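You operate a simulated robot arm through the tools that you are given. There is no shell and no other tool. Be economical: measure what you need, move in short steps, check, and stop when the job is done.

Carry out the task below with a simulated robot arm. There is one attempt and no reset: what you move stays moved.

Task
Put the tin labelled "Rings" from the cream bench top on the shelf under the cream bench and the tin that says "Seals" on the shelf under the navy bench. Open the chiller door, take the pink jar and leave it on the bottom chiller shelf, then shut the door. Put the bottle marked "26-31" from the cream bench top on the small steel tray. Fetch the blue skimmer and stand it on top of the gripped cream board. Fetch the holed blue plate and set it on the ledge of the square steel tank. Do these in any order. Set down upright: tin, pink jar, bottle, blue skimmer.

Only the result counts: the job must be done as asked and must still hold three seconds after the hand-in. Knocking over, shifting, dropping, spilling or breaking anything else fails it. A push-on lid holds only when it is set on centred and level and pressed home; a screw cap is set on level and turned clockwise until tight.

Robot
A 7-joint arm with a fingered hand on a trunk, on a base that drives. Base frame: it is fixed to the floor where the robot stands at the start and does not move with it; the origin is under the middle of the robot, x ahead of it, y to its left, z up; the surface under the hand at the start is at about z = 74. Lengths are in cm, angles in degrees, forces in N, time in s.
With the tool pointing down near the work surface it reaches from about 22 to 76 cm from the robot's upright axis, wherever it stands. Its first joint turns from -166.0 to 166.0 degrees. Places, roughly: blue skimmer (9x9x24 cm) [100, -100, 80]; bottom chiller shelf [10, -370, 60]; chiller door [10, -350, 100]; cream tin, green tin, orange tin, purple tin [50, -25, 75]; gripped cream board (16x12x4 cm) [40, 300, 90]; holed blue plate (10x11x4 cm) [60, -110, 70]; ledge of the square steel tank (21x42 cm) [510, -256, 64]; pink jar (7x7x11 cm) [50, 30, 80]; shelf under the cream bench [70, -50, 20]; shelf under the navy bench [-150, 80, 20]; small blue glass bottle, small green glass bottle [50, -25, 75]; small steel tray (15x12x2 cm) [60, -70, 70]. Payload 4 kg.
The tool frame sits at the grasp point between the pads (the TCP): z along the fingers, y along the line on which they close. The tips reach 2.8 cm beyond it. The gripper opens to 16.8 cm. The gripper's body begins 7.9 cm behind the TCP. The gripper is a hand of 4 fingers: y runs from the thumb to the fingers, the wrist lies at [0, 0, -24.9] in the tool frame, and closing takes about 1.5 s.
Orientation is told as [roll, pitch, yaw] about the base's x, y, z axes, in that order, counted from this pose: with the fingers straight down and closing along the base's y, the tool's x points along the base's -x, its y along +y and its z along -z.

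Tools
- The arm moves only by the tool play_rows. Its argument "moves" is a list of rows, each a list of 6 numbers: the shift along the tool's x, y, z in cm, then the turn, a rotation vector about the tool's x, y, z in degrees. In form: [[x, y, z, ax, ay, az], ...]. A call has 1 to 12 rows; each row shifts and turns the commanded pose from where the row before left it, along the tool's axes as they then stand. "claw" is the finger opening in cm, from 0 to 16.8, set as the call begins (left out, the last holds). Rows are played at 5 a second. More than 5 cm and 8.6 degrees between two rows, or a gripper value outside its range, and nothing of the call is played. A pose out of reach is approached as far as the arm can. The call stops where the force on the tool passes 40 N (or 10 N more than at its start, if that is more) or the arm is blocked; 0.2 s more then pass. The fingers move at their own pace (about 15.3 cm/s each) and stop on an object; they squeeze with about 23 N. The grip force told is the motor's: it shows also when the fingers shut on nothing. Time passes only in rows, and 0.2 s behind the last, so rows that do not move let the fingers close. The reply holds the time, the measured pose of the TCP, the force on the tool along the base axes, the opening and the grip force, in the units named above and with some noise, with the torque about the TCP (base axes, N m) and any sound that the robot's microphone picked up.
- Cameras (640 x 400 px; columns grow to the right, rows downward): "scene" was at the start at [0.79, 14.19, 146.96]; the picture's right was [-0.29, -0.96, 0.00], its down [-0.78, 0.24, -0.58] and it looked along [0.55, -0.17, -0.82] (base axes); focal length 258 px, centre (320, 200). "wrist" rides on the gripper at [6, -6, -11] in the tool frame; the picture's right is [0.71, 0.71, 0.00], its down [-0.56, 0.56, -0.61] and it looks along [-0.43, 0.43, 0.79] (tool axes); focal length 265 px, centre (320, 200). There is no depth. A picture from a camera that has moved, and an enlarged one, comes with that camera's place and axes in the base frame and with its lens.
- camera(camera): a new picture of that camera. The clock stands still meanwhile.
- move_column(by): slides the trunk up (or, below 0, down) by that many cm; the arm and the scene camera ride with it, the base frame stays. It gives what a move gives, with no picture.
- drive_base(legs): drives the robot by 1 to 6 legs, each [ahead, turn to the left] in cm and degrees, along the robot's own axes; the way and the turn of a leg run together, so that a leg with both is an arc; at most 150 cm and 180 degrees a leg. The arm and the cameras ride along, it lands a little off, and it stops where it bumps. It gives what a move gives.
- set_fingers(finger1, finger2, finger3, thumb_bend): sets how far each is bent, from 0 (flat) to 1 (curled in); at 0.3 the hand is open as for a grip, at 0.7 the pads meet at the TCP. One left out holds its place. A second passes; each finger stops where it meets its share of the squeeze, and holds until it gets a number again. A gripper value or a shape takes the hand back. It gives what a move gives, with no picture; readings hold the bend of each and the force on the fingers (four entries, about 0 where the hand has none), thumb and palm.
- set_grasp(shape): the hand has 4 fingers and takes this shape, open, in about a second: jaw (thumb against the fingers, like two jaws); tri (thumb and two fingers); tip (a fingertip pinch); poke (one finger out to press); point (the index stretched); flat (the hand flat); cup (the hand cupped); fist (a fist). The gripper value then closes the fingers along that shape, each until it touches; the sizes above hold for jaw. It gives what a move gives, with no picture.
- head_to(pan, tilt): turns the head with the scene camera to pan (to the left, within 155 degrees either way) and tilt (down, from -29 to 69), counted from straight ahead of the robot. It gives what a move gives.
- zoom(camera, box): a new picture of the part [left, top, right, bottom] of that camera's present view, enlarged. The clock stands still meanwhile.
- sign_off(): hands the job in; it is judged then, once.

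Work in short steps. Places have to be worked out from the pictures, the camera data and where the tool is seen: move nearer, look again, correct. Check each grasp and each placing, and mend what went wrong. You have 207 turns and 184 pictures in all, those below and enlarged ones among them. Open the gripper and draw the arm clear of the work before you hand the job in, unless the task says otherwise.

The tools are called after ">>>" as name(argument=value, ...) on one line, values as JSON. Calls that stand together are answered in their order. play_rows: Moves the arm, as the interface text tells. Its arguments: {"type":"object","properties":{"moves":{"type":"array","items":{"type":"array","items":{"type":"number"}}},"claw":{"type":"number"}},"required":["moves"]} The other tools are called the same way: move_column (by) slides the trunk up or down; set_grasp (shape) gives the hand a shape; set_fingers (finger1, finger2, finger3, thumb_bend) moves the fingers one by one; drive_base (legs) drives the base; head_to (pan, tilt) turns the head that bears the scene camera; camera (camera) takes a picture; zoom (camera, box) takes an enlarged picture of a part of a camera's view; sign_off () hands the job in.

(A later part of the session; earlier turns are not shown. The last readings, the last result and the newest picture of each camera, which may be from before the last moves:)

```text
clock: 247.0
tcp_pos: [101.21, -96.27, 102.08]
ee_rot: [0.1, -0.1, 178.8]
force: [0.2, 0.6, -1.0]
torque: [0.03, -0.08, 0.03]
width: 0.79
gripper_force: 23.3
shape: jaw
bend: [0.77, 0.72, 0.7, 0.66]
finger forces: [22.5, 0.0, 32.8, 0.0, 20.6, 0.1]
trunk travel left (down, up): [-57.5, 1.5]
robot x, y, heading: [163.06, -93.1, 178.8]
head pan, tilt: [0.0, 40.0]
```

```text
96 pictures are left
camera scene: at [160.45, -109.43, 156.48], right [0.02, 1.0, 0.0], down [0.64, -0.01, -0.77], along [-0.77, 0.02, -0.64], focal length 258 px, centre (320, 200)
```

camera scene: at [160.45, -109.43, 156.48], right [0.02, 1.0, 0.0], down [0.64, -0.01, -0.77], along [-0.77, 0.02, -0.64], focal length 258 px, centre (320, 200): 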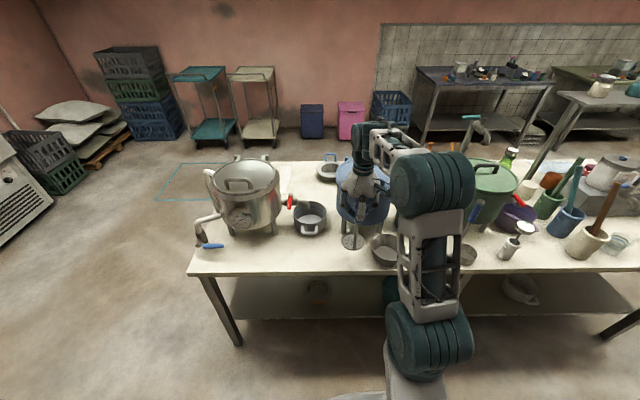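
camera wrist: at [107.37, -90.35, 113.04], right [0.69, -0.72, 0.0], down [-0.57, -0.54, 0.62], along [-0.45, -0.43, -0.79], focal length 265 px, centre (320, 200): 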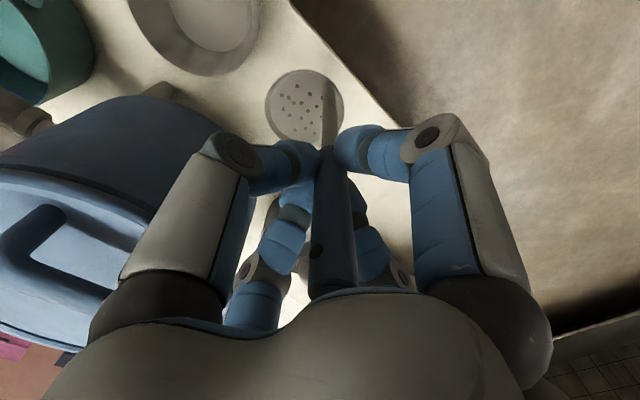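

Skimmer held. Back off, retract the arm, turn to +y and look down the aisle.

>>> drive_base(legs=[[-15, 0]])

>>> play_rows(moves=[[4.5, 0, 0, 0, 0, 0], [4.5, 0, 0, 0, 0, 0], [4.5, 0, 0, 0, 0, 0], [4.5, 0, 0, 0, 0, 0], [2, 0, 0, 0, 0, 0], [0, 0, 0, 0, 0, 0]])

>>> drive_base(legs=[[0, -90]])

>>> head_to(pan=20, tilt=20)

>>> camera(camera="scene")

```text
clock: 248.3
tcp_pos: [116.42, -96.71, 102.21]
ee_rot: [0.1, -0.1, 178.7]
force: [-1.1, 0.4, -1.6]
torque: [0.0, -0.02, -0.01]
width: 0.82
gripper_force: 22.8
shape: jaw
bend: [0.77, 0.72, 0.7, 0.66]
finger forces: [22.3, 0.2, 32.9, 0.0, 20.7, 0.1]
trunk travel left (down, up): [-57.5, 1.5]
robot x, y, heading: [178.41, -93.88, 178.8]
head pan, tilt: [0.0, 40.0]
```

```text
clock: 249.7
tcp_pos: [136.27, -97.18, 102.04]
ee_rot: [0.0, -0.1, 178.8]
force: [0.5, -0.5, -1.5]
torque: [0.01, 0.03, 0.03]
width: 0.78
gripper_force: 23.1
shape: jaw
bend: [0.77, 0.72, 0.7, 0.66]
finger forces: [22.6, 0.0, 33.3, 0.1, 21.0, 0.0]
trunk travel left (down, up): [-57.5, 1.5]
robot x, y, heading: [178.59, -93.2, 178.9]
head pan, tilt: [0.0, 40.0]
```

```text
clock: 254.0
tcp_pos: [175.3, -51.14, 102.06]
ee_rot: [0.1, 0.0, 88.4]
force: [0.6, -0.6, -2.8]
torque: [-0.03, -0.02, 0.02]
width: 0.79
gripper_force: 23.1
shape: jaw
bend: [0.77, 0.72, 0.7, 0.66]
finger forces: [21.1, 0.0, 0.0, 0.1, 20.7, 0.0]
trunk travel left (down, up): [-57.5, 1.5]
robot x, y, heading: [178.34, -93.62, 88.1]
head pan, tilt: [0.0, 40.0]
```

```text
clock: 254.8
tcp_pos: [175.37, -51.19, 102.13]
ee_rot: [0.1, 0.0, 88.3]
force: [1.3, -0.3, -1.3]
torque: [-0.02, -0.01, 0.0]
width: 0.81
gripper_force: 23.3
shape: jaw
bend: [0.77, 0.72, 0.7, 0.66]
finger forces: [21.1, 0.0, 0.0, 0.0, 20.7, 0.1]
trunk travel left (down, up): [-57.5, 1.5]
robot x, y, heading: [178.44, -93.56, 88.5]
head pan, tilt: [20.0, 20.0]
```

```text
95 pictures are left
camera scene: at [158.95, -90.16, 159.61], right [0.95, 0.31, 0.0], down [0.11, -0.33, -0.94], along [-0.29, 0.89, -0.34], focal length 258 px, centre (320, 200)
```

scene: 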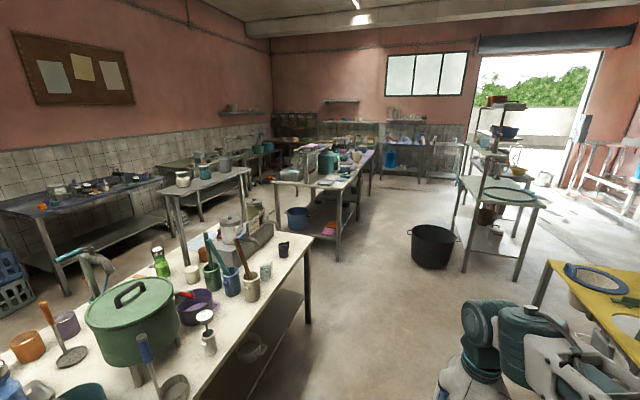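

>>> camera(camera="wrist")

```text
94 pictures are left
camera wrist: at [181.02, -57.43, 113.0], right [-0.73, -0.69, 0.0], down [-0.54, 0.57, 0.62], along [-0.42, 0.45, -0.79], focal length 265 px, centre (320, 200)
```

wrist: 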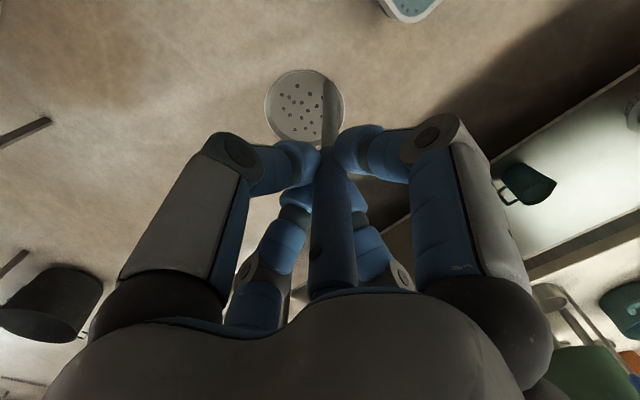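

Grip unchanged. Path: along x≈178 to y≈105, then west through the gap between bench and island.

>>> drive_base(legs=[[0, 3], [100, 0], [99, 0], [0, 88.5]])

>>> head_to(pan=0, tilt=25)

>>> camera(camera="scene")

```text
clock: 268.9
tcp_pos: [132.85, 101.1, 101.95]
ee_rot: [0.0, -0.1, 178.9]
force: [0.9, 0.0, -1.9]
torque: [-0.04, -0.01, 0.01]
width: 0.78
gripper_force: 22.4
shape: jaw
bend: [0.77, 0.72, 0.7, 0.66]
finger forces: [20.9, 0.1, 0.1, 0.0, 20.7, 0.0]
trunk travel left (down, up): [-57.5, 1.5]
robot x, y, heading: [174.99, 104.94, 178.9]
head pan, tilt: [20.0, 20.0]
```

```text
clock: 269.7
tcp_pos: [132.75, 101.14, 102.01]
ee_rot: [0.0, -0.2, 178.9]
force: [-0.4, 0.4, -2.5]
torque: [0.0, -0.04, -0.02]
width: 0.78
gripper_force: 23.4
shape: jaw
bend: [0.77, 0.72, 0.7, 0.66]
finger forces: [20.8, 0.0, 0.0, 0.0, 20.7, 0.0]
trunk travel left (down, up): [-57.5, 1.5]
robot x, y, heading: [175.0, 104.82, 178.9]
head pan, tilt: [0.0, 25.0]
```

```text
93 pictures are left
camera scene: at [171.41, 88.61, 158.81], right [0.02, 1.0, 0.0], down [0.42, -0.01, -0.91], along [-0.91, 0.02, -0.42], focal length 258 px, centre (320, 200)
```

scene: 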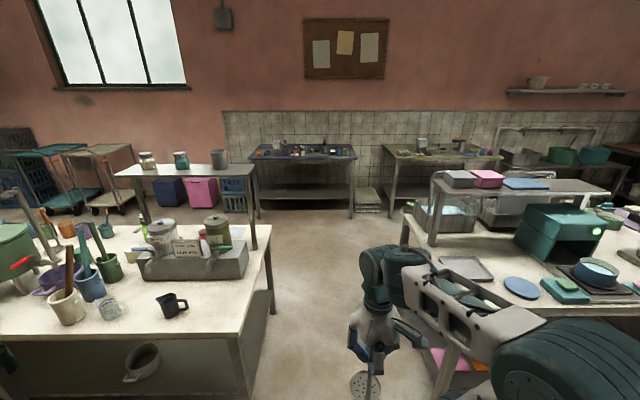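

>>> drive_base(legs=[[0, 3], [115, 0], [110, 0], [0, -92]])

>>> head_to(pan=-25, tilt=25)

>>> camera(camera="scene")

```text
clock: 285.1
tcp_pos: [-55.25, 139.95, 102.01]
ee_rot: [0.1, 0.0, 90.6]
force: [-0.5, -0.7, -1.5]
torque: [-0.04, 0.0, -0.03]
width: 0.77
gripper_force: 22.7
shape: jaw
bend: [0.77, 0.72, 0.7, 0.66]
finger forces: [20.3, 0.0, 0.0, 0.0, 20.8, 0.0]
trunk travel left (down, up): [-57.5, 1.5]
robot x, y, heading: [-50.0, 97.62, 90.5]
head pan, tilt: [0.0, 25.0]
```

```text
clock: 286.0
tcp_pos: [-55.2, 139.73, 102.06]
ee_rot: [0.2, -0.1, 90.6]
force: [-0.7, 0.2, -2.3]
torque: [0.03, 0.01, -0.02]
width: 0.77
gripper_force: 22.6
shape: jaw
bend: [0.77, 0.72, 0.7, 0.66]
finger forces: [20.5, 0.0, 0.0, 0.1, 20.8, 0.1]
trunk travel left (down, up): [-57.5, 1.5]
robot x, y, heading: [-50.26, 97.5, 90.5]
head pan, tilt: [-25.0, 25.0]
```

```text
92 pictures are left
camera scene: at [-62.82, 99.92, 158.81], right [0.91, -0.41, 0.0], down [-0.17, -0.39, -0.91], along [0.37, 0.83, -0.42], focal length 258 px, centre (320, 200)
```

scene: 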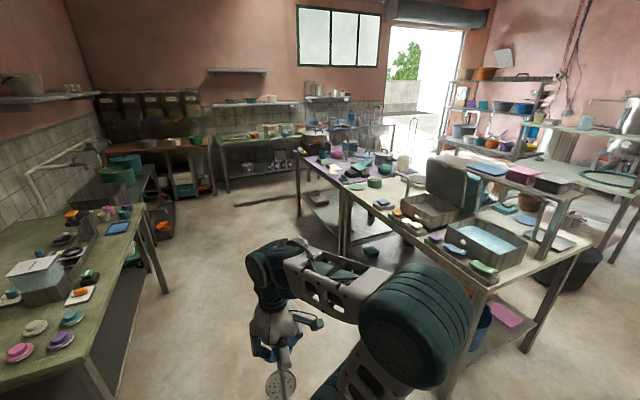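

>>> zoom(camera="scene", box=[280, 120, 440, 220])

```text
4.00 times, centred on (360, 170) of scene
camera zoom: at [-62.82, 99.92, 158.81], right [0.91, -0.41, 0.0], down [-0.17, -0.39, -0.91], along [0.37, 0.83, -0.42], focal length 1030 px, centre (160, 320)
```

zoom: 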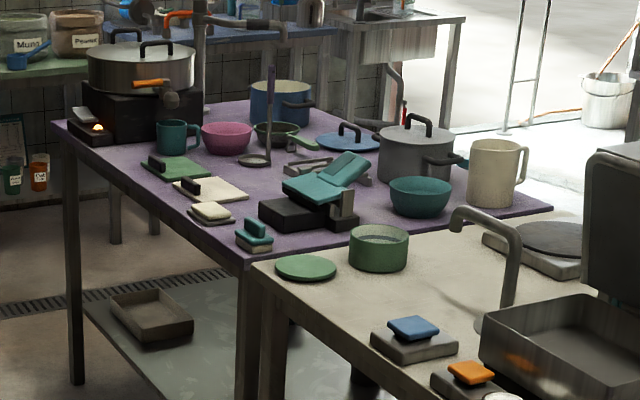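

The "gripped cream board" is the cream board with a black grip on the purple bench. Drive alongside and face it.

>>> drive_base(legs=[[100, 0], [100, 0], [0, -90]])

>>> head_to(pan=0, tilt=42)

>>> camera(camera="scene")

```text
clock: 299.7
tcp_pos: [-10.34, 300.25, 102.05]
ee_rot: [0.1, -0.1, 0.3]
force: [0.1, -0.2, -1.0]
torque: [-0.02, 0.01, -0.06]
width: 0.8
gripper_force: 23.3
shape: jaw
bend: [0.77, 0.72, 0.7, 0.66]
finger forces: [20.2, 0.1, 0.0, 0.0, 20.8, 0.0]
trunk travel left (down, up): [-57.5, 1.5]
robot x, y, heading: [-52.51, 295.66, 0.2]
head pan, tilt: [-25.0, 25.0]
```

```text
clock: 300.6
tcp_pos: [-10.29, 300.31, 102.07]
ee_rot: [0.1, -0.1, 0.4]
force: [0.2, 0.1, -2.3]
torque: [-0.02, 0.02, 0.0]
width: 0.8
gripper_force: 23.3
shape: jaw
bend: [0.77, 0.72, 0.7, 0.66]
finger forces: [20.1, 0.0, 0.1, 0.0, 20.9, 0.0]
trunk travel left (down, up): [-57.5, 1.5]
robot x, y, heading: [-52.66, 295.83, 0.3]
head pan, tilt: [0.0, 42.0]
```

```text
90 pictures are left
camera scene: at [-50.3, 311.94, 156.19], right [0.0, -1.0, 0.0], down [-0.67, 0.0, -0.74], along [0.74, 0.0, -0.67], focal length 258 px, centre (320, 200)
```

scene: 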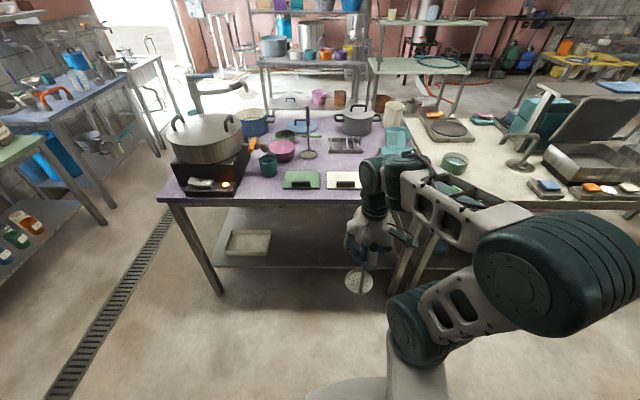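

>>> zoom(camera="scene", box=[260, 130, 420, 230])

```text
4.00 times, centred on (340, 180) of scene
camera zoom: at [-50.3, 311.94, 156.19], right [0.0, -1.0, 0.0], down [-0.67, 0.0, -0.74], along [0.74, 0.0, -0.67], focal length 1030 px, centre (240, 280)
```

zoom: 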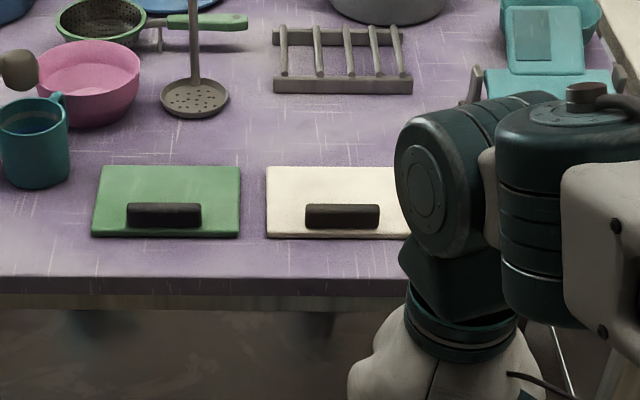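

Board ≈ x 35–47.5, y 293–309, top z≈85.5, grip at its front (x≈36–38.5). Raise the skimmer and drive closer.

>>> play_rows(moves=[[0, 0, -4, 0, 0, 0], [0, 0, -4, 0, 0, 0], [0, 0, -2.5, 0, 0, 0], [0, 0, 0, 0, 0, 0]])

>>> drive_base(legs=[[32, 0]])

>>> head_to(pan=0, tilt=50)

>>> camera(camera="scene")

>>> camera(camera="wrist")

```text
clock: 301.6
tcp_pos: [-10.54, 300.38, 112.72]
ee_rot: [0.1, 0.0, 0.3]
force: [0.4, -0.6, -0.9]
torque: [0.01, 0.01, -0.01]
width: 0.79
gripper_force: 22.8
shape: jaw
bend: [0.77, 0.72, 0.7, 0.67]
finger forces: [21.0, 0.1, 0.0, 0.0, 21.0, 0.0]
trunk travel left (down, up): [-57.5, 1.5]
robot x, y, heading: [-52.57, 295.54, -0.0]
head pan, tilt: [0.0, 42.0]
```

```text
clock: 303.8
tcp_pos: [21.85, 300.49, 112.66]
ee_rot: [0.1, 0.0, 0.2]
force: [0.5, 0.5, -2.6]
torque: [0.0, 0.04, 0.01]
width: 0.78
gripper_force: 23.3
shape: jaw
bend: [0.77, 0.72, 0.7, 0.67]
finger forces: [20.8, 0.0, 0.0, 0.0, 21.0, 0.0]
trunk travel left (down, up): [-57.5, 1.5]
robot x, y, heading: [-20.03, 295.91, 0.4]
head pan, tilt: [0.0, 42.0]
```

```text
clock: 304.5
tcp_pos: [21.81, 300.45, 112.63]
ee_rot: [0.1, 0.0, 0.2]
force: [0.9, -1.1, -1.4]
torque: [0.01, 0.05, 0.01]
width: 0.78
gripper_force: 23.2
shape: jaw
bend: [0.77, 0.72, 0.7, 0.67]
finger forces: [20.7, 0.0, 0.0, 0.0, 20.9, 0.0]
trunk travel left (down, up): [-57.5, 1.5]
robot x, y, heading: [-20.35, 295.6, 0.1]
head pan, tilt: [0.0, 50.0]
```

```text
88 pictures are left
camera scene: at [-18.79, 312.09, 155.07], right [0.0, -1.0, 0.0], down [-0.77, 0.0, -0.64], along [0.64, 0.0, -0.77], focal length 258 px, centre (320, 200)
```

scene: 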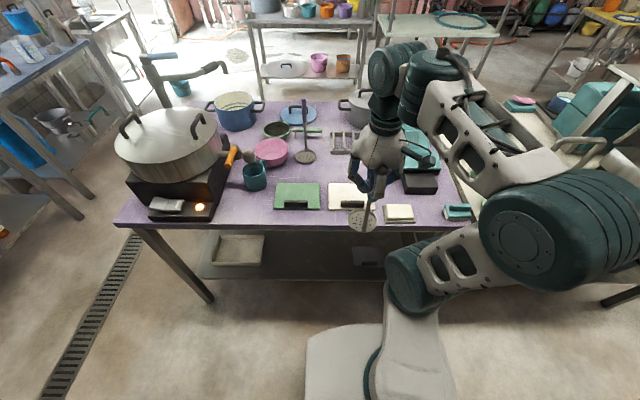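

```text
87 pictures are left
camera wrist: at [15.68, 294.44, 123.61], right [-0.71, 0.7, 0.0], down [0.55, 0.56, 0.62], along [0.43, 0.44, -0.79], focal length 265 px, centre (320, 200)
```

wrist: 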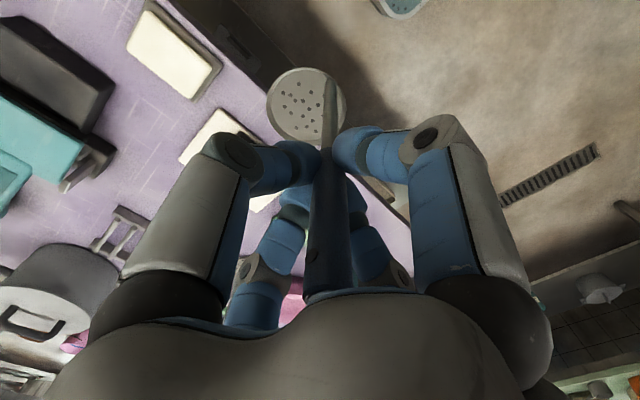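

>>> zoom(camera="scene", box=[270, 160, 430, 260])

```text
4.00 times, centred on (350, 210) of scene
camera zoom: at [-18.79, 312.09, 155.07], right [0.0, -1.0, 0.0], down [-0.77, 0.0, -0.64], along [0.64, 0.0, -0.77], focal length 1030 px, centre (200, 160)
```

zoom: 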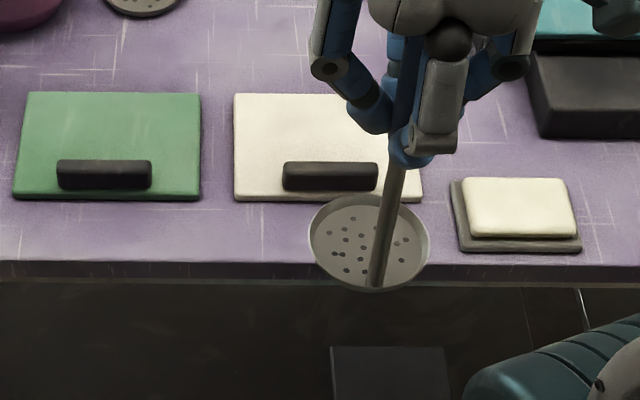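

Disc centre is ~1.5 cm ahead of the TCP and level. Move so the disc is centred at x≈42.6, y≈301, then lower.

>>> play_rows(moves=[[-3.86, 0.17, 0, 0, 0, 0], [-3.86, 0.17, 0, 0, 0, 0], [-3.86, 0.17, 0, 0, 0, 0], [-3.86, 0.17, 0, 0, 0, 0], [-3.86, 0.17, 0, 0, 0, 0], [0, 0, 3, 0, 0, 0], [0, 0, 3, 0, 0, 0], [0, 0, 0, 0, 0, 0]])

>>> zoom(camera="scene", box=[270, 130, 430, 230])

>>> zoom(camera="wrist", box=[160, 0, 480, 200])

```text
clock: 306.3
tcp_pos: [41.26, 301.45, 106.76]
ee_rot: [0.1, -0.1, 0.2]
force: [-0.3, -0.1, -1.5]
torque: [-0.01, 0.0, -0.01]
width: 0.78
gripper_force: 22.9
shape: jaw
bend: [0.77, 0.72, 0.7, 0.67]
finger forces: [21.4, 0.0, 0.0, 0.1, 21.7, 0.0]
trunk travel left (down, up): [-57.5, 1.5]
robot x, y, heading: [-20.3, 295.64, 0.3]
head pan, tilt: [0.0, 50.0]
```

```text
4.00 times, centred on (350, 180) of scene
camera zoom: at [-18.78, 312.13, 155.06], right [0.0, -1.0, 0.0], down [-0.77, 0.0, -0.64], along [0.64, 0.0, -0.77], focal length 1030 px, centre (200, 280)
```

zoom: 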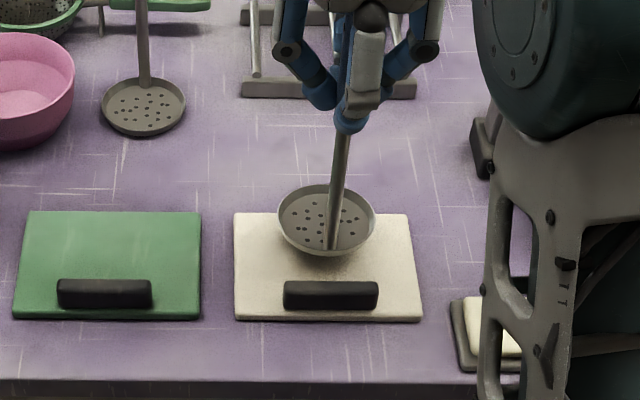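

```text
2.00 times, centred on (320, 100) of wrist
camera zoom: at [35.09, 295.44, 117.71], right [-0.71, 0.7, 0.0], down [0.55, 0.56, 0.62], along [0.43, 0.44, -0.79], focal length 531 px, centre (320, 400)
```

zoom: 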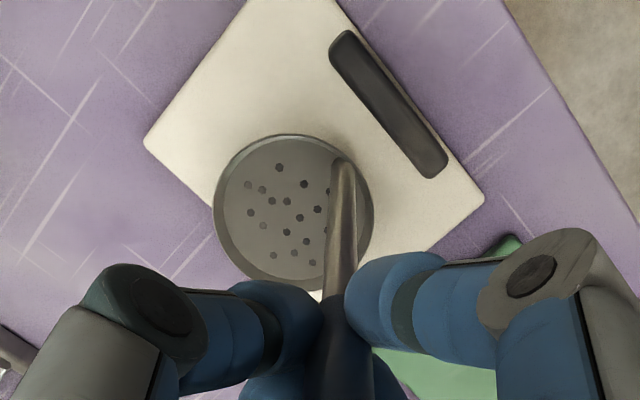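

Well placed. Lower in small steps until contact.

>>> play_rows(moves=[[0, 0, 1.5, 0, 0, 0], [0, 0, 1.2, 0, 0, 0], [0, 0, 0, 0, 0, 0]])

>>> play_rows(moves=[[0, 0, 0.5, 0, 0, 0], [0, 0, 0, 0, 0, 0]])

>>> play_rows(moves=[[0, 0, 0.4, 0, 0, 0], [0, 0, 0, 0, 0, 0]])

```text
clock: 307.1
tcp_pos: [41.01, 301.45, 104.2]
ee_rot: [0.2, -0.4, 0.2]
force: [-0.2, 0.9, 14.2]
torque: [0.0, 0.02, 0.02]
width: 0.78
gripper_force: 22.8
shape: jaw
bend: [0.77, 0.72, 0.7, 0.66]
finger forces: [22.5, 0.0, 0.0, 0.0, 0.0, 0.0]
trunk travel left (down, up): [-57.5, 1.5]
robot x, y, heading: [-20.29, 296.11, 0.0]
head pan, tilt: [0.0, 50.0]
```

```text
clock: 307.6
tcp_pos: [41.1, 301.38, 104.12]
ee_rot: [0.2, -1.1, 0.2]
force: [-3.1, 0.0, 22.2]
torque: [0.01, 0.16, -0.01]
width: 0.85
gripper_force: 23.3
shape: jaw
bend: [0.77, 0.72, 0.7, 0.66]
finger forces: [25.6, 0.0, 0.0, 0.0, 25.9, 0.0]
trunk travel left (down, up): [-57.5, 1.5]
robot x, y, heading: [-20.25, 295.66, 0.2]
head pan, tilt: [0.0, 50.0]
stopped in row 2: the force on the tool passed its limit at 42 N (the readings are from after the stop); the commanded pose is now the measured one
```

```text
clock: 308.0
tcp_pos: [41.25, 301.58, 104.14]
ee_rot: [0.3, -1.4, 0.3]
force: [-6.0, -1.2, 23.2]
torque: [-0.02, 0.27, 0.0]
width: 0.85
gripper_force: 23.2
shape: jaw
bend: [0.77, 0.72, 0.7, 0.66]
finger forces: [26.7, 0.0, 0.0, 0.1, 0.0, 0.0]
trunk travel left (down, up): [-57.5, 1.5]
robot x, y, heading: [-20.56, 295.77, 0.4]
head pan, tilt: [0.0, 50.0]
stopped in row 2: the force on the tool passed its limit at 43 N (the readings are from after the stop); the commanded pose is now the measured one
```

Pressed a bit hard; relieve by 0.4 cm and re-level, then check.

>>> play_rows(moves=[[0, 0, -0.3, 0, 1.4, 0], [0, 0, 0, 0, 0, 0]])

>>> zoom(camera="scene", box=[270, 130, 430, 230])

```text
clock: 308.6
tcp_pos: [41.23, 301.46, 104.01]
ee_rot: [0.3, 0.4, 0.2]
force: [-3.7, -1.3, 10.4]
torque: [0.0, 0.01, 0.0]
width: 0.87
gripper_force: 23.2
shape: jaw
bend: [0.77, 0.72, 0.7, 0.66]
finger forces: [24.1, 0.0, 0.0, 0.0, 0.1, 0.1]
trunk travel left (down, up): [-57.5, 1.5]
robot x, y, heading: [-20.04, 295.88, 0.2]
head pan, tilt: [0.0, 50.0]
```

```text
4.00 times, centred on (350, 180) of scene
camera zoom: at [-18.98, 312.06, 155.06], right [0.0, -1.0, 0.0], down [-0.77, 0.0, -0.64], along [0.64, 0.0, -0.77], focal length 1030 px, centre (200, 280)
```

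zoom: 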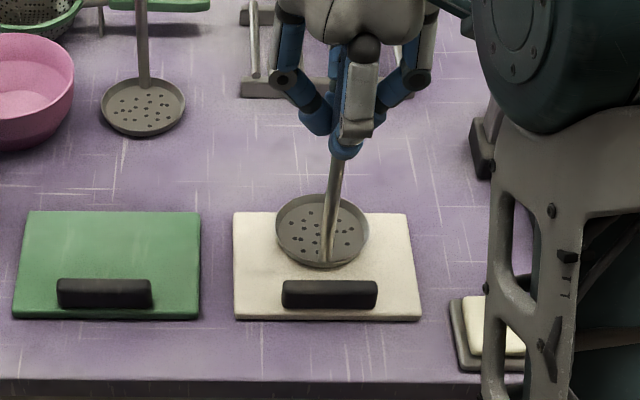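

Disc sits on the board. Release gently and rise.

>>> play_rows(moves=[[0, 0, -0.2, 0, 0, 0], [0, 0, 0, 0, 0, 0], [0, 0, 0, 0, 0, 0], [0, 0, 0, 0, 0, 0], [0, 0, 0, 0, 0, 0]], claw=8)

>>> play_rows(moves=[[0, 0, -3, 0, 0, 0], [0, 0, -4, 0, 0, 0], [0, 0, -4, 0, 0, 0], [0, 0, 0, 0, 0, 0]])

>>> zoom(camera="scene", box=[270, 110, 430, 230])

```text
clock: 309.8
tcp_pos: [41.33, 301.51, 104.31]
ee_rot: [0.3, 0.3, 0.3]
force: [-0.1, -0.6, 0.1]
torque: [0.03, 0.02, 0.0]
width: 7.96
gripper_force: 0.0
shape: jaw
bend: [0.36, 0.36, 0.36, 0.36]
finger forces: [0.0, 0.0, 0.1, 0.1, 0.0, 0.0]
trunk travel left (down, up): [-57.5, 1.5]
robot x, y, heading: [-19.98, 295.84, 0.2]
head pan, tilt: [0.0, 50.0]
```

```text
clock: 310.8
tcp_pos: [41.31, 301.49, 115.13]
ee_rot: [0.2, 0.5, 0.3]
force: [-0.5, -0.7, 0.1]
torque: [-0.02, -0.05, 0.01]
width: 7.97
gripper_force: 0.1
shape: jaw
bend: [0.36, 0.36, 0.36, 0.35]
finger forces: [0.0, 0.0, 0.0, 0.1, 0.0, 0.1]
trunk travel left (down, up): [-57.5, 1.5]
robot x, y, heading: [-19.94, 295.95, 0.3]
head pan, tilt: [0.0, 50.0]
```

```text
3.33 times, centred on (350, 170) of scene
camera zoom: at [-18.82, 312.21, 155.05], right [0.0, -1.0, 0.0], down [-0.77, 0.0, -0.64], along [0.64, 0.0, -0.77], focal length 859 px, centre (220, 300)
```

zoom: 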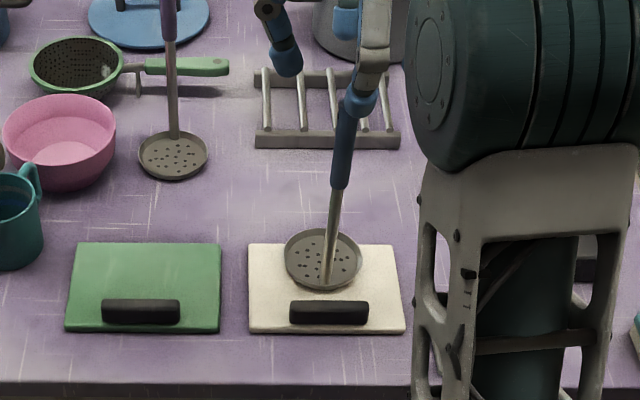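

Skimmer stands on the board. Rise further, back off, and check.

>>> play_rows(moves=[[0, 0, -3, 0, 0, 0], [0, 0, -3, 0, 0, 0], [0, 0, 0, 0, -0.5, 0]])

>>> drive_base(legs=[[-35, 0]])

>>> zoom(camera="scene", box=[250, 90, 410, 190])

```text
clock: 311.6
tcp_pos: [41.36, 301.28, 121.26]
ee_rot: [0.3, -0.2, 0.3]
force: [-0.3, -0.3, -0.1]
torque: [-0.01, -0.02, -0.01]
width: 7.99
gripper_force: 0.1
shape: jaw
bend: [0.36, 0.36, 0.36, 0.35]
finger forces: [0.0, 0.1, 0.1, 0.0, 0.1, 0.1]
trunk travel left (down, up): [-57.5, 1.5]
robot x, y, heading: [-20.14, 295.88, 0.2]
head pan, tilt: [0.0, 50.0]
```

```text
clock: 313.9
tcp_pos: [6.12, 301.2, 121.26]
ee_rot: [0.3, -0.2, 0.2]
force: [0.0, -0.2, -0.7]
torque: [-0.02, -0.02, -0.02]
width: 7.97
gripper_force: 0.1
shape: jaw
bend: [0.36, 0.36, 0.36, 0.35]
finger forces: [0.0, 0.1, 0.0, 0.0, 0.0, 0.0]
trunk travel left (down, up): [-57.5, 1.5]
robot x, y, heading: [-55.43, 295.64, 0.1]
head pan, tilt: [0.0, 50.0]
```

```text
4.00 times, centred on (330, 140) of scene
camera zoom: at [-54.19, 311.95, 155.07], right [0.0, -1.0, 0.0], down [-0.77, 0.0, -0.64], along [0.64, 0.0, -0.77], focal length 1030 px, centre (280, 440)
```

zoom: 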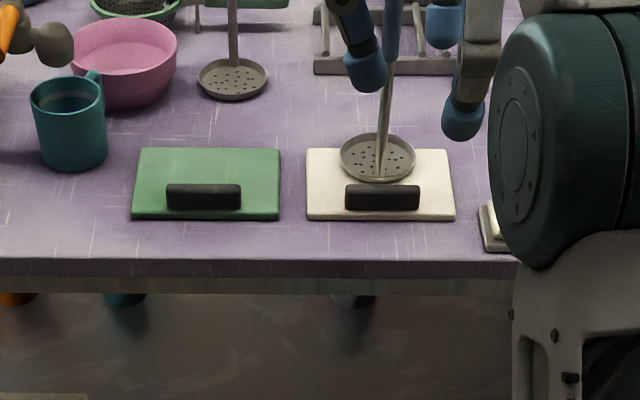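

Good. Now to the Seals tin: retract the arm and drive back to the cream bench.

>>> play_rows(moves=[[4, 0, 3, 0, 0, 0], [4, 0, 3, 0, 0, 0], [4, 0, 3, 0, 0, 0], [4, 0, 3, 0, 0, 0], [4, 0, 3, 0, 0, 0], [0, 0, 0, 0, 0, 0]], claw=12)

>>> drive_base(legs=[[0, -90], [150, 0], [148, 0], [0, 90]])

>>> head_to(pan=0, tilt=40)

>>> camera(camera="scene")

```text
clock: 315.3
tcp_pos: [-13.96, 301.12, 106.09]
ee_rot: [0.4, -0.3, 0.2]
force: [0.3, 0.0, -0.1]
torque: [0.03, -0.01, 0.0]
width: 11.98
gripper_force: 0.1
shape: jaw
bend: [0.25, 0.25, 0.25, 0.25]
finger forces: [0.0, 0.1, 0.0, 0.1, 0.0, 0.0]
trunk travel left (down, up): [-57.5, 1.5]
robot x, y, heading: [-55.64, 295.68, -0.0]
head pan, tilt: [0.0, 50.0]
```

```text
clock: 337.3
tcp_pos: [-16.64, 3.6, 106.04]
ee_rot: [0.3, -0.3, -0.2]
force: [0.5, 0.2, 0.0]
torque: [0.02, -0.01, 0.03]
width: 11.99
gripper_force: 0.1
shape: jaw
bend: [0.25, 0.25, 0.25, 0.25]
finger forces: [0.0, 0.1, 0.0, 0.0, 0.0, 0.0]
trunk travel left (down, up): [-57.5, 1.5]
robot x, y, heading: [-58.41, -1.5, -0.0]
head pan, tilt: [0.0, 50.0]
```

```text
clock: 338.0
tcp_pos: [-16.81, 3.67, 106.01]
ee_rot: [0.3, -0.2, -0.2]
force: [0.0, -0.7, -0.1]
torque: [0.0, 0.01, 0.0]
width: 12.0
gripper_force: 0.0
shape: jaw
bend: [0.25, 0.25, 0.25, 0.25]
finger forces: [0.1, 0.1, 0.0, 0.1, 0.0, 0.1]
trunk travel left (down, up): [-57.5, 1.5]
robot x, y, heading: [-58.3, -1.45, -0.2]
head pan, tilt: [0.0, 40.0]
```

```text
80 pictures are left
camera scene: at [-56.08, 14.69, 156.48], right [0.0, -1.0, 0.0], down [-0.64, 0.0, -0.77], along [0.77, 0.0, -0.64], focal length 258 px, centre (320, 200)
```

scene: 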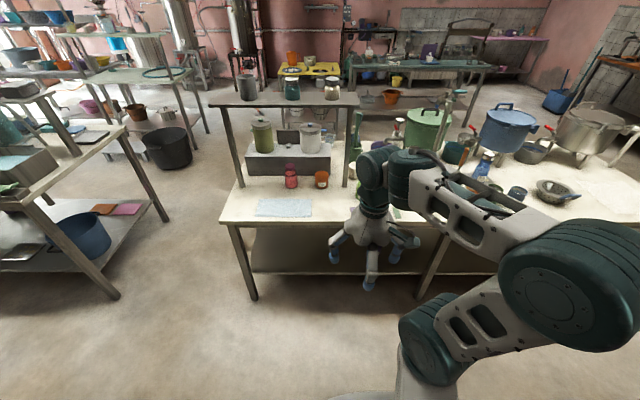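

Seals is near the shelf post; I'll approach from the right with a 35° forward tilt and 15° yaw. Reposition the robot first.

>>> drive_base(legs=[[0, -90], [20, 0], [0, 90], [54, 0]])

>>> play_rows(moves=[[0, 0, 0, 0, 0, -7.5], [0, 0, 0, 0, 0, -7.5], [0, 0, 0, 0, -7, 0], [0, 0, 0, 0, -7, 0], [0, 0, 0, 0, -7, 0], [0, 0, 0, 0, -7, 0], [0, 0, 0, 0, -7, 0], [0, 0, 0, 0, 0, 0]], claw=12.5)

>>> head_to(pan=10, tilt=50)

>>> camera(camera="scene")

```text
clock: 350.0
tcp_pos: [37.61, -16.78, 105.99]
ee_rot: [0.3, -0.3, -0.4]
force: [0.3, 0.9, -0.2]
torque: [-0.03, 0.04, 0.02]
width: 11.96
gripper_force: 0.1
shape: jaw
bend: [0.25, 0.25, 0.25, 0.25]
finger forces: [0.0, 0.0, 0.0, 0.0, 0.0, 0.0]
trunk travel left (down, up): [-57.5, 1.5]
robot x, y, heading: [-4.17, -21.84, -0.5]
head pan, tilt: [0.0, 40.0]
```

```text
clock: 351.8
tcp_pos: [37.64, -16.73, 105.98]
ee_rot: [0.3, -35.4, 14.3]
force: [0.8, 0.2, -0.7]
torque: [-0.02, -0.02, 0.01]
width: 12.47
gripper_force: 0.1
shape: jaw
bend: [0.24, 0.24, 0.24, 0.24]
finger forces: [0.0, 0.0, 0.0, 0.0, 0.0, 0.1]
trunk travel left (down, up): [-57.5, 1.5]
robot x, y, heading: [-4.4, -21.9, -0.2]
head pan, tilt: [0.0, 40.0]
```

```text
clock: 352.5
tcp_pos: [37.7, -16.68, 105.99]
ee_rot: [0.4, -35.3, 14.5]
force: [0.8, 0.6, -0.2]
torque: [0.02, 0.03, -0.01]
width: 12.48
gripper_force: 0.1
shape: jaw
bend: [0.24, 0.24, 0.24, 0.24]
finger forces: [0.1, 0.0, 0.0, 0.0, 0.0, 0.1]
trunk travel left (down, up): [-57.5, 1.5]
robot x, y, heading: [-3.87, -21.98, -0.4]
head pan, tilt: [10.0, 50.0]
```

```text
79 pictures are left
camera scene: at [-2.58, -4.29, 155.07], right [0.17, -0.99, 0.0], down [-0.76, -0.13, -0.64], along [0.63, 0.11, -0.77], focal length 258 px, centre (320, 200)
```

scene: 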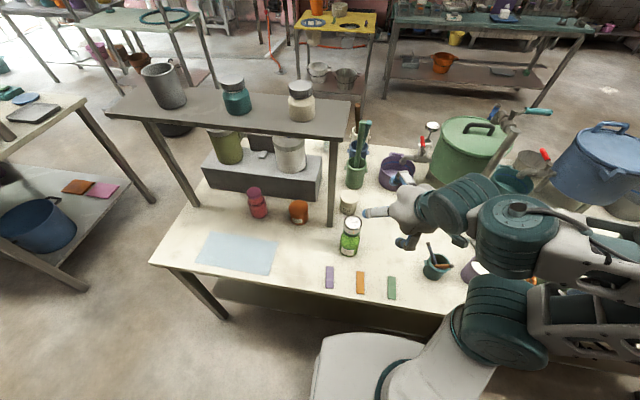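

>>> zoom(camera="scene", box=[300, 140, 460, 240])

>>> camera(camera="wrist")

```text
4.00 times, centred on (380, 190) of scene
camera zoom: at [-2.58, -4.29, 155.07], right [0.17, -0.99, 0.0], down [-0.76, -0.13, -0.64], along [0.63, 0.11, -0.77], focal length 1030 px, centre (80, 240)
```

zoom: 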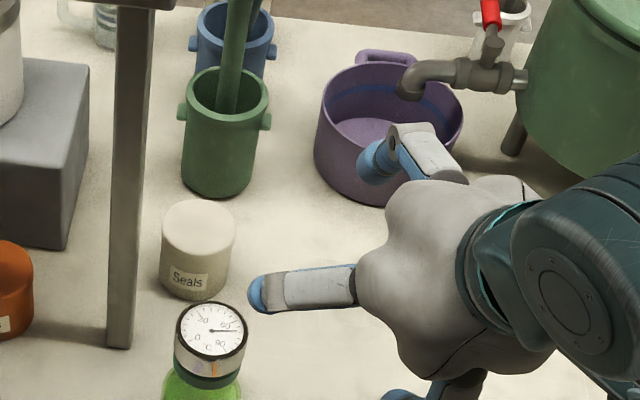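

```text
77 pictures are left
camera wrist: at [28.19, -25.43, 111.49], right [-0.74, 0.54, -0.41], down [-0.04, 0.56, 0.83], along [0.67, 0.63, -0.39], focal length 265 px, centre (320, 200)
```

wrist: 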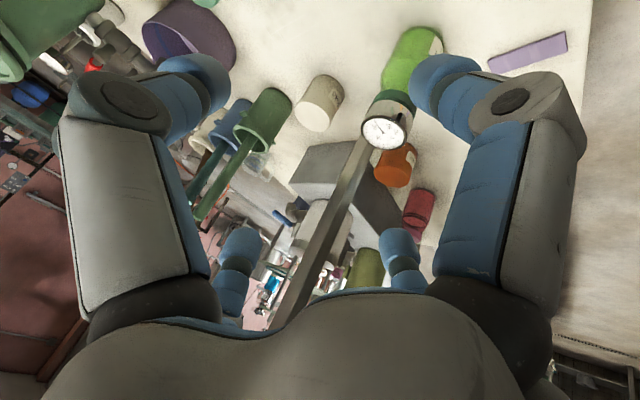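

Seals centre [61.4,-4.2], top 81.8; post at [51.7,1.3]. To clear the post I yaw the hand to 50° and move above the tin.

>>> play_rows(moves=[[0, 0, 0, -4.08, 0, -5.81], [0, 0, 0, -4.08, 0, -5.81], [0, 0, 0, -4.08, 0, -5.81], [0, 0, 0, -4.08, 0, -5.81], [0, 0, 0, -4.08, 0, -5.81], [0, 0, 0, 0, 0, 0]])

>>> play_rows(moves=[[-2.17, -1.44, 3.09, 0, 0, 0], [-2.17, -1.44, 3.09, 0, 0, 0], [-2.17, -1.44, 3.09, 0, 0, 0], [-2.17, -1.44, 3.09, 0, 0, 0], [-2.17, -1.44, 3.09, 0, 0, 0], [-2.17, -1.44, 3.09, 0, 0, 0], [-2.17, -1.44, 3.09, 0, 0, 0], [0, 0, 0, 0, 0, 0]])

>>> camera(camera="wrist")

>>> zoom(camera="scene", box=[300, 120, 460, 240])

```text
clock: 353.9
tcp_pos: [37.63, -16.82, 106.02]
ee_rot: [0.1, -35.4, 50.1]
force: [-0.2, 0.8, 0.3]
torque: [0.02, -0.03, -0.03]
width: 12.48
gripper_force: 0.0
shape: jaw
bend: [0.24, 0.24, 0.24, 0.24]
finger forces: [0.0, 0.0, 0.0, 0.0, 0.0, 0.1]
trunk travel left (down, up): [-57.5, 1.5]
robot x, y, heading: [-4.15, -21.91, -0.4]
head pan, tilt: [10.0, 50.0]
```

```text
clock: 355.7
tcp_pos: [61.72, -4.23, 97.0]
ee_rot: [0.1, -35.4, 49.9]
force: [4.8, -9.8, -0.1]
torque: [0.27, 0.11, 0.51]
width: 12.37
gripper_force: 0.0
shape: jaw
bend: [0.24, 0.3, 0.24, 0.24]
finger forces: [0.1, 11.4, 0.1, 0.0, 0.0, 0.1]
trunk travel left (down, up): [-57.5, 1.5]
robot x, y, heading: [-4.31, -21.97, -0.5]
head pan, tilt: [10.0, 50.0]
```

```text
76 pictures are left
camera wrist: at [58.87, -16.72, 102.52], right [-0.91, 0.01, -0.41], down [-0.36, 0.43, 0.82], along [0.19, 0.9, -0.39], focal length 265 px, centre (320, 200)
```

wrist: 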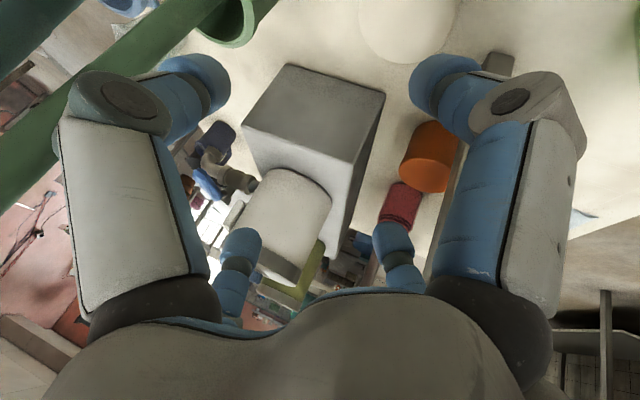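

```text
3.33 times, centred on (380, 180) of scene
camera zoom: at [-2.43, -4.43, 155.08], right [0.17, -0.99, 0.0], down [-0.76, -0.13, -0.64], along [0.63, 0.11, -0.77], focal length 859 px, centre (120, 267)
```

zoom: 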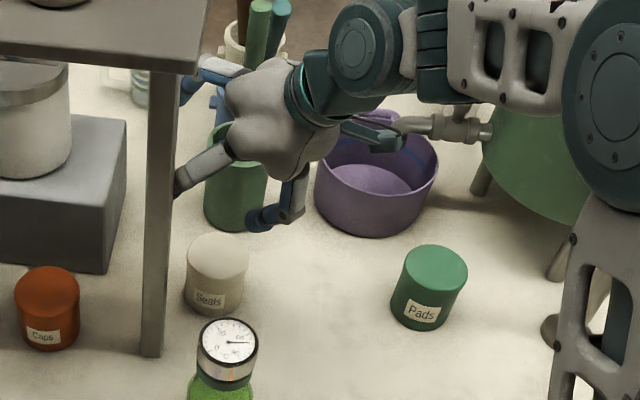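

Finger 2 touches the post lightly; back off, turn to yaw 85° (fingers clear of the post), narrower opening.

>>> play_rows(moves=[[0, -2, 0, 0, 0, 0], [3.12, -0.92, -2.19, 0, 0, 0], [3.12, -0.92, -2.19, 0, 0, 0], [3.12, -0.92, -2.19, 0, 0, 0], [0, 0, 0, -4.08, 0, -5.81], [0, 0, 0, -4.08, 0, -5.81], [0, 0, 0, -4.08, 0, -5.81], [0, 0, 0, -4.08, 0, -5.81], [0, 0, 0, -4.08, 0, -5.81], [0, 0, 0, 0, 0, 0]], claw=10.5)

>>> camera(camera="wrist")

>>> camera(camera="scene")

```text
clock: 357.9
tcp_pos: [57.59, -15.82, 97.12]
ee_rot: [-0.1, -35.3, 85.7]
force: [-0.3, 0.4, 0.2]
torque: [0.0, -0.01, -0.03]
width: 10.55
gripper_force: 0.0
shape: jaw
bend: [0.28, 0.29, 0.28, 0.28]
finger forces: [0.0, 0.0, 0.1, 0.0, 0.1, 0.0]
trunk travel left (down, up): [-57.5, 1.5]
robot x, y, heading: [-4.07, -21.71, -0.4]
head pan, tilt: [10.0, 50.0]
```

```text
74 pictures are left
camera wrist: at [62.71, -27.57, 102.58], right [-0.75, -0.52, -0.41], down [-0.55, 0.14, 0.82], along [-0.37, 0.84, -0.39], focal length 265 px, centre (320, 200)
```

wrist: 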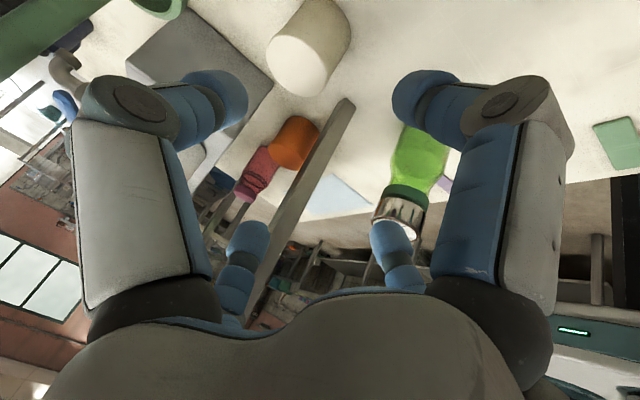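

```text
73 pictures are left
camera scene: at [-2.57, -4.29, 155.07], right [0.17, -0.99, 0.0], down [-0.76, -0.13, -0.64], along [0.63, 0.11, -0.77], focal length 258 px, centre (320, 200)
```

scene: 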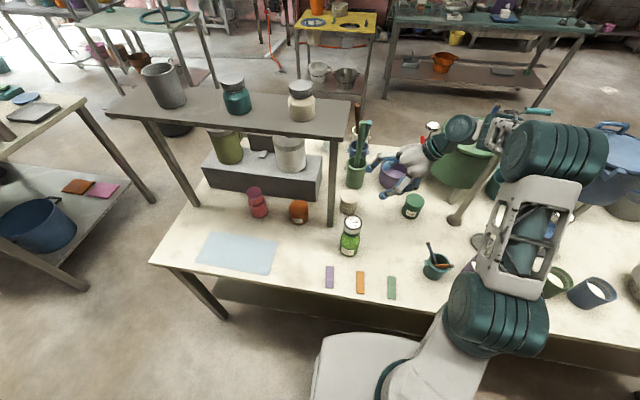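

Clear now. Move over the tin and descend partway.

>>> play_rows(moves=[[-2.17, -1.02, 3.57, 0, 0, 0], [-2.17, -1.02, 3.57, 0, 0, 0], [-2.17, -1.02, 3.57, 0, 0, 0], [1.7, 0, 2.4, 0, 0, 0], [0, 0, 0, 0, 0, 0]])

>>> camera(camera="wrist")

>>> zoom(camera="scene", box=[300, 120, 460, 240])

```text
clock: 359.1
tcp_pos: [61.67, -4.76, 89.02]
ee_rot: [-0.1, -35.3, 85.7]
force: [0.1, 0.3, 0.4]
torque: [0.04, 0.01, -0.01]
width: 10.55
gripper_force: 0.1
shape: jaw
bend: [0.28, 0.29, 0.28, 0.28]
finger forces: [0.0, 0.1, 0.0, 0.0, 0.0, 0.0]
trunk travel left (down, up): [-57.5, 1.5]
robot x, y, heading: [-4.22, -22.38, -0.2]
head pan, tilt: [10.0, 50.0]
```

```text
72 pictures are left
camera wrist: at [66.62, -16.33, 94.59], right [-0.75, -0.52, -0.41], down [-0.55, 0.14, 0.82], along [-0.37, 0.84, -0.39], focal length 265 px, centre (320, 200)
```

wrist: 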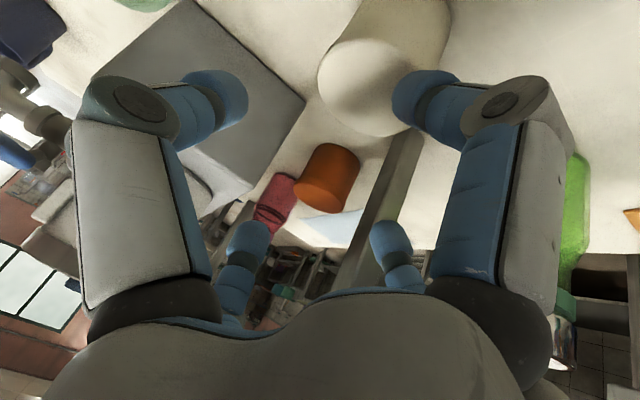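

```text
3.33 times, centred on (380, 180) of scene
camera zoom: at [-2.57, -4.3, 155.07], right [0.17, -0.99, 0.0], down [-0.76, -0.13, -0.64], along [0.63, 0.11, -0.77], focal length 859 px, centre (120, 267)
```

zoom: 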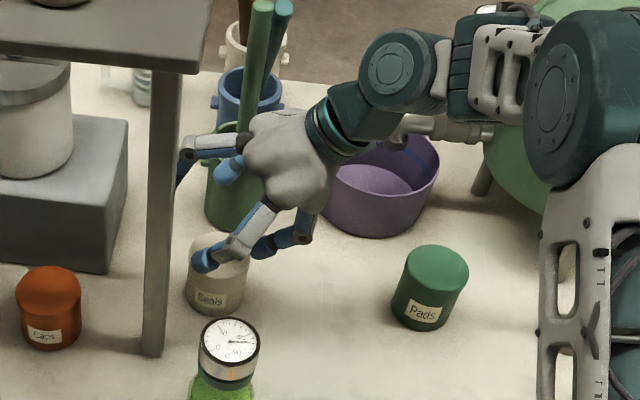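

Centre is at [62,-5]; nicely aligned. Descend to z≈80.7.

>>> play_rows(moves=[[1.7, -0.3, 2.2, 0, 0, 0], [1.6, 0, 2.26, 0, 0, 0], [1.2, 0, 1.7, 0, 0, 0], [0, 0, 0, 0, 0, 0]])

>>> camera(camera="wrist")

```text
clock: 360.1
tcp_pos: [62.0, -4.75, 81.41]
ee_rot: [0.0, -35.4, 85.7]
force: [-1.0, -0.3, 0.7]
torque: [-0.01, 0.02, 0.02]
width: 10.54
gripper_force: 0.0
shape: jaw
bend: [0.28, 0.29, 0.28, 0.28]
finger forces: [0.3, 0.0, 0.0, 0.0, 0.0, 0.0]
trunk travel left (down, up): [-57.5, 1.5]
robot x, y, heading: [-4.24, -21.74, -0.5]
head pan, tilt: [10.0, 50.0]
```

```text
70 pictures are left
camera wrist: at [67.02, -16.46, 87.01], right [-0.75, -0.52, -0.41], down [-0.55, 0.14, 0.82], along [-0.37, 0.84, -0.39], focal length 265 px, centre (320, 200)
```

wrist: 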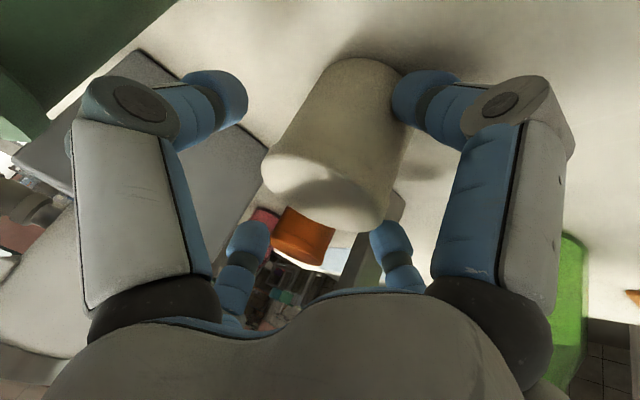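

>>> play_rows(moves=[[0.4, 0, 0.57, 0, 0, 0], [0, 0, 0, 0, 0, 0]])

>>> set_fingers(finger2=0.75, thumb_bend=0.75)

>>> play_rows(moves=[[-1.15, 0, -1.64, 0, 0, 0], [-1.15, 0, -1.64, 0, 0, 0], [-1.15, 0, -1.64, 0, 0, 0], [-1.15, 0, -1.64, 0, 0, 0], [0, 0, 0, 0, 0, 0]])

>>> camera(camera="wrist")

```text
clock: 360.7
tcp_pos: [61.91, -4.89, 80.87]
ee_rot: [-0.1, -35.3, 85.6]
force: [0.6, -0.3, -0.1]
torque: [0.02, 0.02, -0.01]
width: 10.54
gripper_force: 0.1
shape: jaw
bend: [0.28, 0.29, 0.28, 0.28]
finger forces: [0.1, 0.0, 0.1, 0.0, 0.0, 0.1]
trunk travel left (down, up): [-57.5, 1.5]
robot x, y, heading: [-4.14, -22.05, -0.3]
head pan, tilt: [10.0, 50.0]
```

```text
clock: 361.7
tcp_pos: [61.87, -4.88, 80.77]
ee_rot: [-0.1, -35.3, 85.6]
force: [-1.1, 0.3, 0.6]
torque: [-0.01, -0.04, 0.0]
width: 5.15
gripper_force: 16.3
shape: fingers
bend: [0.28, 0.48, 0.28, 0.63]
finger forces: [0.1, 16.6, 0.0, 0.1, 16.1, 0.0]
trunk travel left (down, up): [-57.5, 1.5]
robot x, y, heading: [-4.03, -21.65, -0.6]
head pan, tilt: [10.0, 50.0]
```

```text
clock: 362.9
tcp_pos: [62.02, -4.85, 88.78]
ee_rot: [0.0, -35.3, 85.8]
force: [-0.2, -0.1, -2.5]
torque: [0.0, -0.03, -0.02]
width: 5.13
gripper_force: 16.5
shape: fingers
bend: [0.28, 0.48, 0.28, 0.63]
finger forces: [0.0, 16.2, 0.0, 0.0, 15.9, 0.1]
trunk travel left (down, up): [-57.5, 1.5]
robot x, y, heading: [-3.79, -21.78, -0.3]
head pan, tilt: [10.0, 50.0]
```

```text
69 pictures are left
camera wrist: at [67.0, -16.52, 94.34], right [-0.75, -0.52, -0.41], down [-0.55, 0.14, 0.82], along [-0.37, 0.84, -0.39], focal length 265 px, centre (320, 200)
```

wrist: 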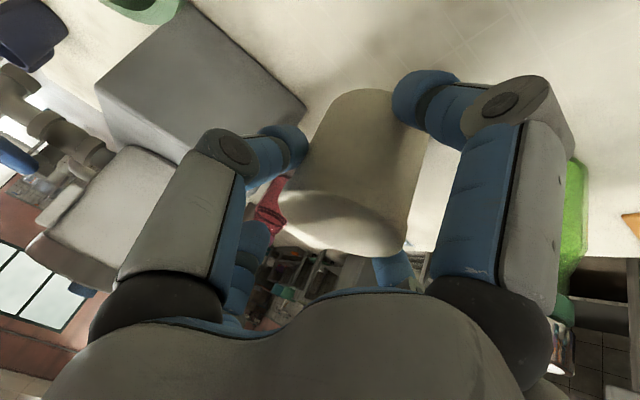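

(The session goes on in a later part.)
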